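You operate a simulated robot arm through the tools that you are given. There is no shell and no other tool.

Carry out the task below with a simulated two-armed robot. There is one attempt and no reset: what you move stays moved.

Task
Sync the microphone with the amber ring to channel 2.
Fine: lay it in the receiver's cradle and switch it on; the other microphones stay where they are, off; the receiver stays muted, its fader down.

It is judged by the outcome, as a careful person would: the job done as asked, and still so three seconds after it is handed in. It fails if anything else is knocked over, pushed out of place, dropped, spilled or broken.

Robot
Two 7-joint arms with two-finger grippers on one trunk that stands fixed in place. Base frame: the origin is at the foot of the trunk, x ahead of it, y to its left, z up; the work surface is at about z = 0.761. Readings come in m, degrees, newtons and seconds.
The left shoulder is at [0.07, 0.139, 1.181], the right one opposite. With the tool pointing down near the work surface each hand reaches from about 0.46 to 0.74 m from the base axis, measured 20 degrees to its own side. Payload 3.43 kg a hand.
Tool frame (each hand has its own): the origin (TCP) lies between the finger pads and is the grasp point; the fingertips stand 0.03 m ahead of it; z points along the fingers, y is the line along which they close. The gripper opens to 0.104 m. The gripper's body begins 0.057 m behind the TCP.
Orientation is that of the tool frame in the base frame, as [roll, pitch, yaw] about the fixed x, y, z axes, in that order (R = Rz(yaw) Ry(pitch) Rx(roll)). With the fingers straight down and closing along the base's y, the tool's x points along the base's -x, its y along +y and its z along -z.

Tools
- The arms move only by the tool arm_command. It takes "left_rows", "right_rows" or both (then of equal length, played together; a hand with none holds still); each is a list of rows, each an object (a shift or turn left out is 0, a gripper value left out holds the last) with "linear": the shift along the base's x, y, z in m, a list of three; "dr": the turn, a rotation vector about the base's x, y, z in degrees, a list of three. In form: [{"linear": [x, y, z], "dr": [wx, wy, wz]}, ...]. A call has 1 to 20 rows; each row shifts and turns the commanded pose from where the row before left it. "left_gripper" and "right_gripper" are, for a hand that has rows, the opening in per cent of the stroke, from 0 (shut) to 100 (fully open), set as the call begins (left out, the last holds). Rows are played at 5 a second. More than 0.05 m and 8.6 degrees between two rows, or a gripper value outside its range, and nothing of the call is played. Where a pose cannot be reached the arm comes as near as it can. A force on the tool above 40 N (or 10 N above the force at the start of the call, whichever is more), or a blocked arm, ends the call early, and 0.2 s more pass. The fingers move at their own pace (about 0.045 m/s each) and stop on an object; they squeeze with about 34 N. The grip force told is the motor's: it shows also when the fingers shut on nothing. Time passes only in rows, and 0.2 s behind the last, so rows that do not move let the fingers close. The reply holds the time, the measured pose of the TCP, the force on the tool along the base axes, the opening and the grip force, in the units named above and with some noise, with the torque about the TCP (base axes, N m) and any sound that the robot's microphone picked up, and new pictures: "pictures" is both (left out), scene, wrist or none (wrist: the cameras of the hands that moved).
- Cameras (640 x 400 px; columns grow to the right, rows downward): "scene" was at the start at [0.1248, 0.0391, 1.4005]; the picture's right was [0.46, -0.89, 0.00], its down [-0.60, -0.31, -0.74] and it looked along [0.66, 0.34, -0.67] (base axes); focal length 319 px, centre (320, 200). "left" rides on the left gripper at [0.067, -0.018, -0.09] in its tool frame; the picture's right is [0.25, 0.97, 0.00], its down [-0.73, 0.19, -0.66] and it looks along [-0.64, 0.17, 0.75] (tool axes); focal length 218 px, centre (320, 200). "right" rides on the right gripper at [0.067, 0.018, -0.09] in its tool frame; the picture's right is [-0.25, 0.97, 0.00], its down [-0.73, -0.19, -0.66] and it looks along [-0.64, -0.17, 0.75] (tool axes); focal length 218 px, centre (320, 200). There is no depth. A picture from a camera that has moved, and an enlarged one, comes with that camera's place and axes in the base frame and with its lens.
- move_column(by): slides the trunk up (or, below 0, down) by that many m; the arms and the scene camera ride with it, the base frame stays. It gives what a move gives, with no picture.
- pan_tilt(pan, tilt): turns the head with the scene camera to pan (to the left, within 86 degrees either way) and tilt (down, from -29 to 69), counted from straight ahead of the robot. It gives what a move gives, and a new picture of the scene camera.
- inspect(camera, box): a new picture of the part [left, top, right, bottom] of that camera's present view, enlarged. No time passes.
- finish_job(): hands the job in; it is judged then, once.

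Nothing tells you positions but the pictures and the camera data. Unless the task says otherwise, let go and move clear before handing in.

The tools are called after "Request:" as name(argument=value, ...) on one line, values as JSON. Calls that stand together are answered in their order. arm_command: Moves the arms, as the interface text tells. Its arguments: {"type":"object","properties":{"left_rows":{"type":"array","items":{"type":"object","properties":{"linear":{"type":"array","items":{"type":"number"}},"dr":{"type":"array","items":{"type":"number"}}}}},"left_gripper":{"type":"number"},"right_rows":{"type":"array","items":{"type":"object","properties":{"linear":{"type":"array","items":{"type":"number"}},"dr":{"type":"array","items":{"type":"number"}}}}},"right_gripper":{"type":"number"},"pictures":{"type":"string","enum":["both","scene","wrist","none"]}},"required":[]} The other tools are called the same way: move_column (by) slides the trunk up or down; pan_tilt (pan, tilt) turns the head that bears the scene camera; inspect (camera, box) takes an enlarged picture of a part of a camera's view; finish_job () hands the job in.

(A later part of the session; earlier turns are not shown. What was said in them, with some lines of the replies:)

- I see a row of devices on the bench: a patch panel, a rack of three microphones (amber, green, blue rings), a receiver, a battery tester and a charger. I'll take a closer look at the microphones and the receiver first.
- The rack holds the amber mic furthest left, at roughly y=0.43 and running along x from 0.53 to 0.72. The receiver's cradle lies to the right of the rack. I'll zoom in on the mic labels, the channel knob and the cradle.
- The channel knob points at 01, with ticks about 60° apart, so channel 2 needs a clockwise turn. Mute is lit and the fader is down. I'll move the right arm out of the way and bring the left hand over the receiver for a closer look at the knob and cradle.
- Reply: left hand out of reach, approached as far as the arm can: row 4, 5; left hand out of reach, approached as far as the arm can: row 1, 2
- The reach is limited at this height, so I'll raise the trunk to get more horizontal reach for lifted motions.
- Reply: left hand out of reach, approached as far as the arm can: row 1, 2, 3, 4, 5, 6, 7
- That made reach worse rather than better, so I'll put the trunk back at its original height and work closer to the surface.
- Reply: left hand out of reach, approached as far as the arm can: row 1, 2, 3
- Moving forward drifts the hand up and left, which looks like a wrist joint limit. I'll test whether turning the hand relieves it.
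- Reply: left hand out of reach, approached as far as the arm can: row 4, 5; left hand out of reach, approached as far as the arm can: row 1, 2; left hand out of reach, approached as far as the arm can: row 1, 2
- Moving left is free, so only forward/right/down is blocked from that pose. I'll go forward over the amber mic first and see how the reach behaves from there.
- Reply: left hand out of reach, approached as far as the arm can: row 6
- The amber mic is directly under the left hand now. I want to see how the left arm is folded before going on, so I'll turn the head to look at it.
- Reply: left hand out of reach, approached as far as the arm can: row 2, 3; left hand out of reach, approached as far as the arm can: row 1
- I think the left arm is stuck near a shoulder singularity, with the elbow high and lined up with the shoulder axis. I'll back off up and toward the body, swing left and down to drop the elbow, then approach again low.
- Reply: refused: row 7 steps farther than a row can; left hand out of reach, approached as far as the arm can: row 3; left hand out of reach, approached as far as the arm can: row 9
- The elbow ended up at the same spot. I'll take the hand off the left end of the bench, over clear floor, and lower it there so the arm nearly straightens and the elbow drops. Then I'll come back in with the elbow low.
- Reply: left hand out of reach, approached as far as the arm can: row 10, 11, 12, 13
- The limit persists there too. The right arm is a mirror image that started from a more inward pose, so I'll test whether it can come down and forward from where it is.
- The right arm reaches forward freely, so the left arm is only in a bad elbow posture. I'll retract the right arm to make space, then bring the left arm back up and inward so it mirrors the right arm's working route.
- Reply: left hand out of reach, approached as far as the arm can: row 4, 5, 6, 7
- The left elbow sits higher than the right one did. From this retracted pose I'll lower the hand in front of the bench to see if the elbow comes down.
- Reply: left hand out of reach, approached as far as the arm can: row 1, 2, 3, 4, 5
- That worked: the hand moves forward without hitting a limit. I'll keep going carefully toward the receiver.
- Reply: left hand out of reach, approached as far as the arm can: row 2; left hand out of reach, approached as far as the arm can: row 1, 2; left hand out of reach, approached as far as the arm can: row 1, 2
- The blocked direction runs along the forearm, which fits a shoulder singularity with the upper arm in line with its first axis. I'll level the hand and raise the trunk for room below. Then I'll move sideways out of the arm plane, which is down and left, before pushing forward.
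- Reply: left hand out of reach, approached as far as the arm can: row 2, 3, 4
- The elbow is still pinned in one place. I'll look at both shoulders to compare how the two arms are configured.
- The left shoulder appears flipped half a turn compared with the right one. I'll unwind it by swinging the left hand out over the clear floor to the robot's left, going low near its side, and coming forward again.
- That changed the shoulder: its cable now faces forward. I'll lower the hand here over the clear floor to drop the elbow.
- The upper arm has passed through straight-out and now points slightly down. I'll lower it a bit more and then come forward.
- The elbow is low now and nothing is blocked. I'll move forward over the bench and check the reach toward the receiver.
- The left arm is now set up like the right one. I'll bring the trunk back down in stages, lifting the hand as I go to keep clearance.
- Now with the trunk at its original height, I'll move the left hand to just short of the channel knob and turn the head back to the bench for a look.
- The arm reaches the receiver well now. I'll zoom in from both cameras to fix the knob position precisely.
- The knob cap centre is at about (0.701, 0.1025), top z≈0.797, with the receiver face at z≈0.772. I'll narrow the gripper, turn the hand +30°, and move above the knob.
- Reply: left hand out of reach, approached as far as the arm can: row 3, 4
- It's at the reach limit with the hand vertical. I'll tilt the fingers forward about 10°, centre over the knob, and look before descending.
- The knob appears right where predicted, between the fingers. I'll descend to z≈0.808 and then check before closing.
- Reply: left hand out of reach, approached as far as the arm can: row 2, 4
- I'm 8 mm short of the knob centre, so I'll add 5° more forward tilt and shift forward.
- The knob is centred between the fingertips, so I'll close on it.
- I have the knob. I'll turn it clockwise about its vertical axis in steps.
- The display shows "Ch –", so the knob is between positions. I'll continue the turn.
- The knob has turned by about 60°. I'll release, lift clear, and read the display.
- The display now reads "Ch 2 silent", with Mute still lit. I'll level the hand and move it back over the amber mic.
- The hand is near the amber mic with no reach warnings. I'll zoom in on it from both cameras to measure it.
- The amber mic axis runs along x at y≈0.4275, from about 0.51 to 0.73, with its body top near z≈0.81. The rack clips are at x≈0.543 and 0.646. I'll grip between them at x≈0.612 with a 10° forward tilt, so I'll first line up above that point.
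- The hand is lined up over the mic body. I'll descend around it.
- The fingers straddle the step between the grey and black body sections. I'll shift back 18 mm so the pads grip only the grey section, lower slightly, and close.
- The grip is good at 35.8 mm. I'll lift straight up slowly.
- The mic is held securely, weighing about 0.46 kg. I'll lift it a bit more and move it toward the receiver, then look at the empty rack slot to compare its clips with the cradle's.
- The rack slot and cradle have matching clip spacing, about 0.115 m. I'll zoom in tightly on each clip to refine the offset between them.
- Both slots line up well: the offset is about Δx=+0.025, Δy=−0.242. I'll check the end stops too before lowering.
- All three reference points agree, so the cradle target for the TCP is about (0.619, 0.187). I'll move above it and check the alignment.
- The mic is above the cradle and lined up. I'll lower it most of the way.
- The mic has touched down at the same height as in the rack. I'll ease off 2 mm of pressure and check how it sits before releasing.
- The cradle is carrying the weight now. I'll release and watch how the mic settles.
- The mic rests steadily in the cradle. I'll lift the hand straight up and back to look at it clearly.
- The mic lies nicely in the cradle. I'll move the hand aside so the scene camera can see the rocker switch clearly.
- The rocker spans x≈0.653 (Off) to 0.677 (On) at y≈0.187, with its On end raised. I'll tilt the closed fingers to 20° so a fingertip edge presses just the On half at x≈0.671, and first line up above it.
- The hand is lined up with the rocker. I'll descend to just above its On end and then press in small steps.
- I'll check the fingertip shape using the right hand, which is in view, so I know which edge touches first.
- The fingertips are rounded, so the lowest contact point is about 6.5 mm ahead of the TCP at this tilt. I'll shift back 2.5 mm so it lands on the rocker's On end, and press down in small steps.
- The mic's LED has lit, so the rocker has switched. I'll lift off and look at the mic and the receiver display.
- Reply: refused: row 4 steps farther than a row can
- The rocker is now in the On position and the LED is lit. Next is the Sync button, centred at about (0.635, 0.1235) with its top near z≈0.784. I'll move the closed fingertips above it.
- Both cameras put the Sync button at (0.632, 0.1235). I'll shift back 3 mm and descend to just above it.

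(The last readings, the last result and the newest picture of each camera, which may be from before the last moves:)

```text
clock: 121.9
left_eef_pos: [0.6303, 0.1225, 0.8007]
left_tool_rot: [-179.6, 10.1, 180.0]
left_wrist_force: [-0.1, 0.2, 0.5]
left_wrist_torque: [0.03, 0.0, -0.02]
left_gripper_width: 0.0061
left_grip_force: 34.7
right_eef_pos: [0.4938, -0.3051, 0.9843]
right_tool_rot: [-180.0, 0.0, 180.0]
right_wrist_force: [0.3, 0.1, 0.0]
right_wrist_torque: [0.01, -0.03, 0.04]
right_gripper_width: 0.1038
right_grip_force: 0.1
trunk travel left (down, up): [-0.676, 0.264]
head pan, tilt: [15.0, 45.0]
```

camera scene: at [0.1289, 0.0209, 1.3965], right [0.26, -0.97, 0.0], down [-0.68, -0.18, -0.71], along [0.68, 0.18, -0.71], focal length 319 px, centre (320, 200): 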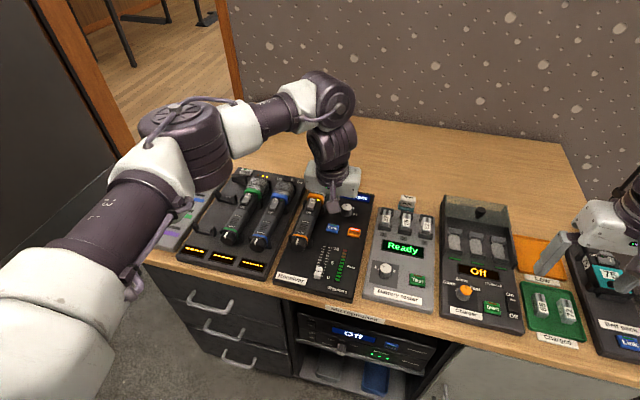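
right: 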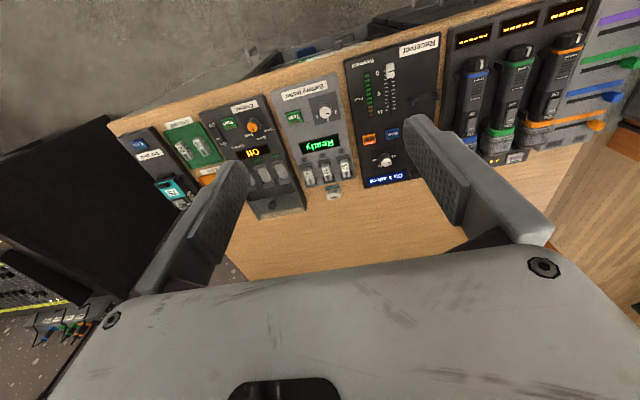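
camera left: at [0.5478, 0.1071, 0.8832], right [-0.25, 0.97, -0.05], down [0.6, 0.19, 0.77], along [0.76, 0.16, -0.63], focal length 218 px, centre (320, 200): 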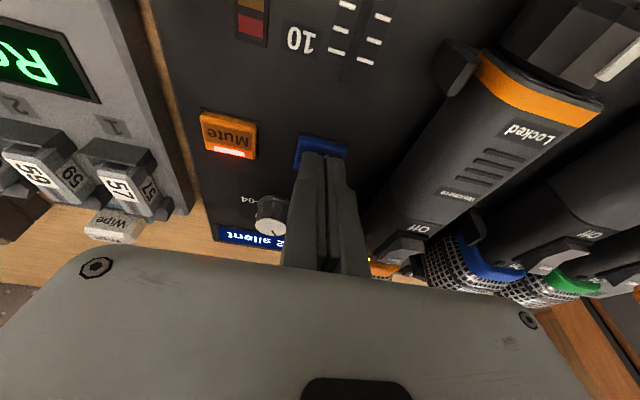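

Request:
arm_command(left_rows=[{"linear": [0, 0, -0.001]}, {}], pictures="none")

Request:
arm_command(left_rows=[{"linear": [0, 0, -0.001]}, {}], pictures="none")

Request:
inspect(camera="left", box=[220, 60, 400, 260])

Request:
inspect(camera="scene", box=[295, 175, 385, 265])

```text
clock: 122.5
left_eef_pos: [0.6295, 0.1244, 0.7989]
left_tool_rot: [-179.6, 10.2, 180.0]
left_wrist_force: [0.5, -0.2, 1.0]
left_wrist_torque: [0.0, -0.03, 0.0]
left_gripper_width: 0.0063
left_grip_force: 35.3
right_eef_pos: [0.4943, -0.3043, 0.9841]
right_tool_rot: [-179.9, -0.1, -179.9]
right_wrist_force: [0.1, -0.5, -0.4]
right_wrist_torque: [0.01, -0.01, 0.02]
right_gripper_width: 0.104
right_grip_force: 0.1
trunk travel left (down, up): [-0.676, 0.264]
head pan, tilt: [15.0, 45.0]
heard: click
```

```text
clock: 123.1
left_eef_pos: [0.6288, 0.1241, 0.7987]
left_tool_rot: [-179.6, 10.2, 180.0]
left_wrist_force: [0.2, -0.1, 2.4]
left_wrist_torque: [-0.01, -0.01, -0.01]
left_gripper_width: 0.0061
left_grip_force: 34.6
right_eef_pos: [0.4934, -0.3047, 0.9832]
right_tool_rot: [180.0, 0.0, 180.0]
right_wrist_force: [0.4, -0.2, 0.0]
right_wrist_torque: [-0.01, 0.02, -0.01]
right_gripper_width: 0.1041
right_grip_force: 0.0
trunk travel left (down, up): [-0.676, 0.264]
head pan, tilt: [15.0, 45.0]
```

```text
2.00 times, centred on (310, 160) of left
camera zoom: at [0.5478, 0.1069, 0.8733], right [-0.25, 0.97, -0.05], down [0.6, 0.19, 0.77], along [0.76, 0.16, -0.63], focal length 436 px, centre (340, 280)
```

zoom: 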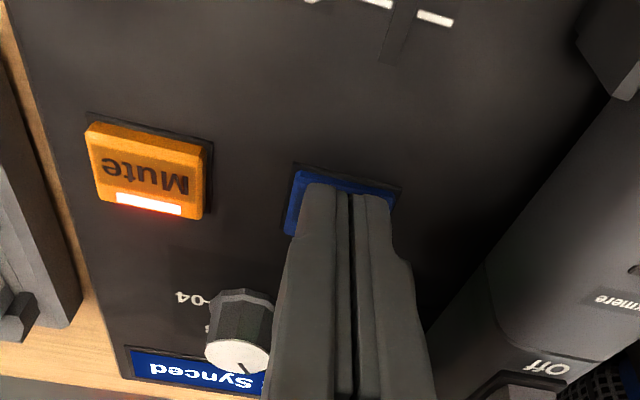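

```text
4.44 times, centred on (340, 220) of scene
camera zoom: at [0.129, 0.0215, 1.3965], right [0.26, -0.97, 0.0], down [-0.68, -0.18, -0.71], along [0.68, 0.18, -0.71], focal length 1418 px, centre (231, 111)
```

zoom: 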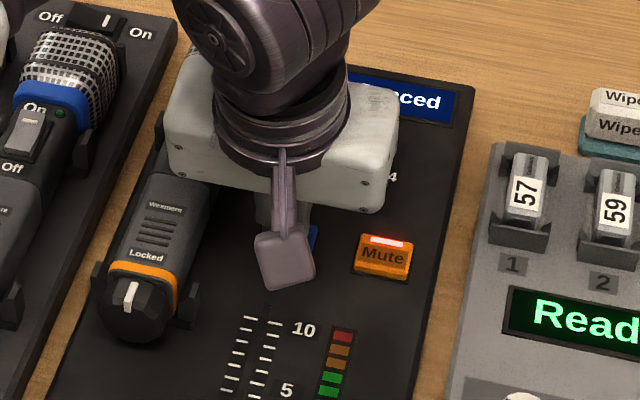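

I heard a click and the display now shows "…Synced". I'll lift straight up and clear, then check everything.

Request:
arm_command(left_rows=[{"linear": [0, 0, 0.015]}, {"linear": [0, 0, 0.03]}, {"linear": [0, 0, 0.035]}, {"linear": [-0.01, 0.01, 0.03]}, {"linear": [-0.04, 0.02, 0.01]}, {"linear": [-0.04, 0.03, 0]}, {"linear": [-0.04, 0.03, 0]}, {"linear": [-0.02, 0.04, 0]}, {}], pictures="both")

Request:
inspect(camera="scene", box=[265, 170, 385, 305])

Request:
inspect(camera="scene", box=[300, 180, 380, 240])

```text
clock: 125.1
left_eef_pos: [0.4797, 0.2534, 0.9173]
left_tool_rot: [-179.8, 10.2, 179.9]
left_wrist_force: [-0.1, -0.2, 0.5]
left_wrist_torque: [0.02, -0.02, 0.0]
left_gripper_width: 0.0001
left_grip_force: 34.3
right_eef_pos: [0.495, -0.3068, 0.983]
right_tool_rot: [179.9, -0.1, -179.9]
right_wrist_force: [0.6, 0.6, 0.1]
right_wrist_torque: [0.01, 0.02, -0.01]
right_gripper_width: 0.1044
right_grip_force: 0.1
trunk travel left (down, up): [-0.676, 0.264]
head pan, tilt: [15.0, 45.0]
camera scene: at [0.1301, 0.0203, 1.3964], right [0.26, -0.97, 0.0], down [-0.68, -0.18, -0.71], along [0.68, 0.18, -0.71], focal length 319 px, centre (320, 200)
camera left: at [0.3976, 0.2356, 0.9921], right [-0.25, 0.97, -0.05], down [0.6, 0.19, 0.77], along [0.76, 0.16, -0.63], focal length 218 px, centre (320, 200)
```

scene: 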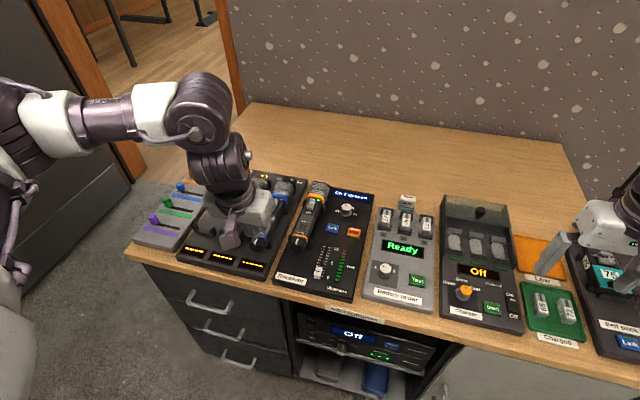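
left: 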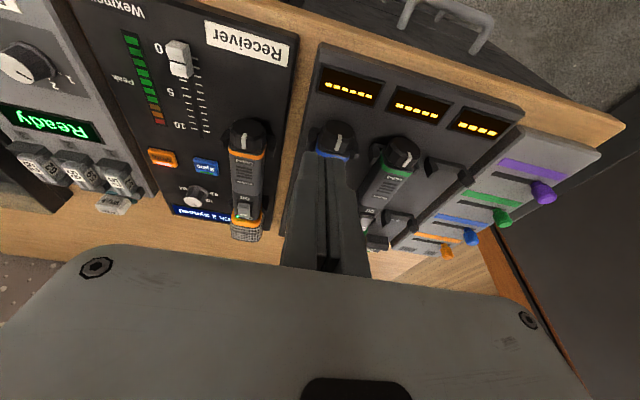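

```text
2.96 times, centred on (325, 238) of scene
camera zoom: at [0.1301, 0.0203, 1.3964], right [0.26, -0.97, 0.0], down [-0.68, -0.18, -0.71], along [0.68, 0.18, -0.71], focal length 946 px, centre (305, 89)
```

zoom: 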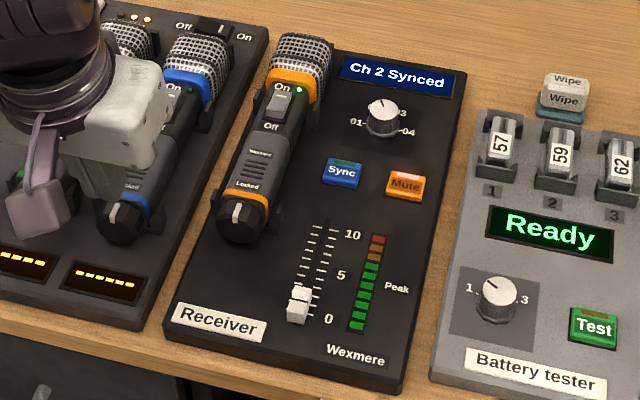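

```text
6.67 times, centred on (340, 210) of scene
camera zoom: at [0.1301, 0.0203, 1.3964], right [0.26, -0.97, 0.0], down [-0.68, -0.18, -0.71], along [0.68, 0.18, -0.71], focal length 2128 px, centre (187, 133)
```

zoom: 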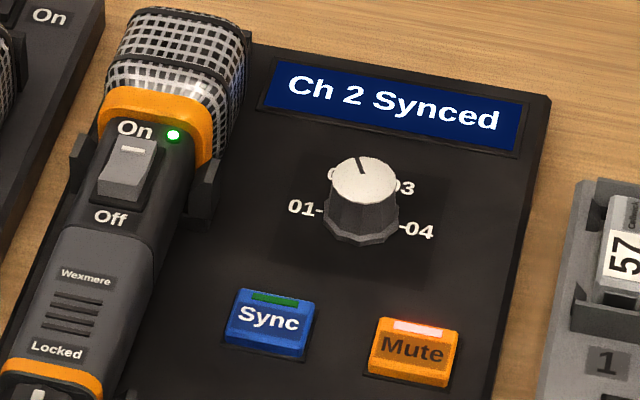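

The display reads "Ch 2 Synced", the mic LED is green, Mute is lit and the fader is at 0. I'll pull the hand fully clear and check the rest of the bench.

Request:
arm_command(left_rows=[{"linear": [-0.03, 0.02, 0.02]}, {"linear": [-0.03, 0.03, 0.02]}, {"linear": [-0.02, 0.04, 0.01]}, {"linear": [0, 0.045, 0]}, {"linear": [0, 0.045, 0]}, {"linear": [0, 0.045, 0]}, {"linear": [0, 0.045, 0]}, {}], pictures="scene")

Request:
inspect(camera="scene", box=[130, 150, 390, 310])

Request:
inspect(camera="scene", box=[205, 165, 305, 250])

```text
clock: 126.9
left_eef_pos: [0.3999, 0.5231, 0.9675]
left_tool_rot: [-179.9, 10.2, -180.0]
left_wrist_force: [-0.5, 1.0, 0.5]
left_wrist_torque: [0.0, 0.0, 0.0]
left_gripper_width: 0.0
left_grip_force: 34.9
right_eef_pos: [0.494, -0.306, 0.9839]
right_tool_rot: [180.0, -0.1, 179.9]
right_wrist_force: [-0.1, -0.9, -0.6]
right_wrist_torque: [0.02, 0.0, 0.03]
right_gripper_width: 0.1037
right_grip_force: 0.2
trunk travel left (down, up): [-0.676, 0.264]
head pan, tilt: [15.0, 45.0]
camera scene: at [0.1293, 0.0209, 1.3964], right [0.26, -0.97, 0.0], down [-0.68, -0.18, -0.71], along [0.68, 0.18, -0.71], focal length 319 px, centre (320, 200)
```

scene: 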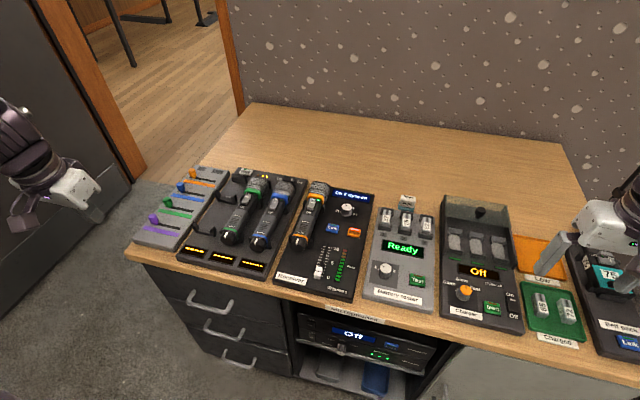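

```text
2.46 times, centred on (260, 230) of scene
camera zoom: at [0.1293, 0.0209, 1.3964], right [0.26, -0.97, 0.0], down [-0.68, -0.18, -0.71], along [0.68, 0.18, -0.71], focal length 786 px, centre (468, 126)
```

zoom: 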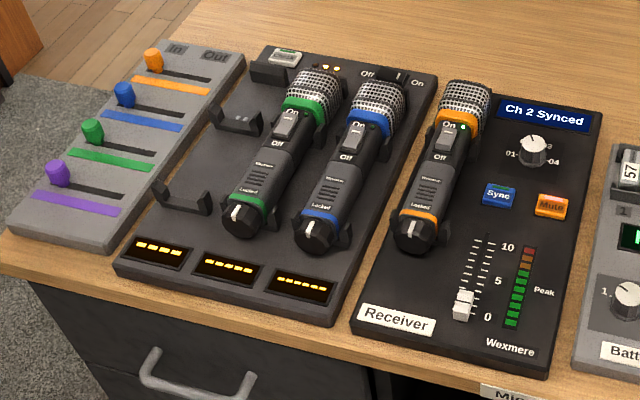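

```text
4.71 times, centred on (255, 208) of scene
camera zoom: at [0.1293, 0.0209, 1.3964], right [0.26, -0.97, 0.0], down [-0.68, -0.18, -0.71], along [0.68, 0.18, -0.71], focal length 1502 px, centre (626, 165)
```

zoom: 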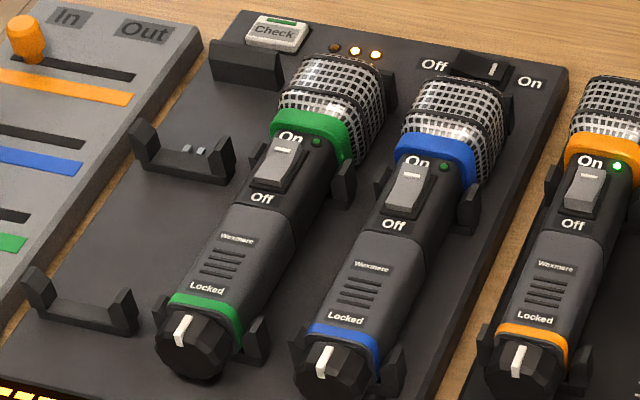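

The job looks complete:
- **Amber mic:** it lies in the cradle, switched on with a green LED, and the receiver reads "Ch 2 Synced".
- **Receiver:** Mute is still lit and the fader is at 0.
- **Other mics:** the green and blue mics are in place and off.

Both hands are clear, so I'm handing it in.

Request:
finish_job()

```text
The job is handed in.
```

The microphone with the amber ring is synced to channel 2: the receiver's display reads "Ch 2 Synced".

- **Amber mic:** it lies in the receiver's cradle, switched on, with its light green.
- **Receiver:** it is still muted and its fader is still at 0.
- **Other mics:** the green and blue ones are still in the rack, switched off.

In the last pictures nothing else on the bench had moved. Both hands were clear of it when I handed the job in.
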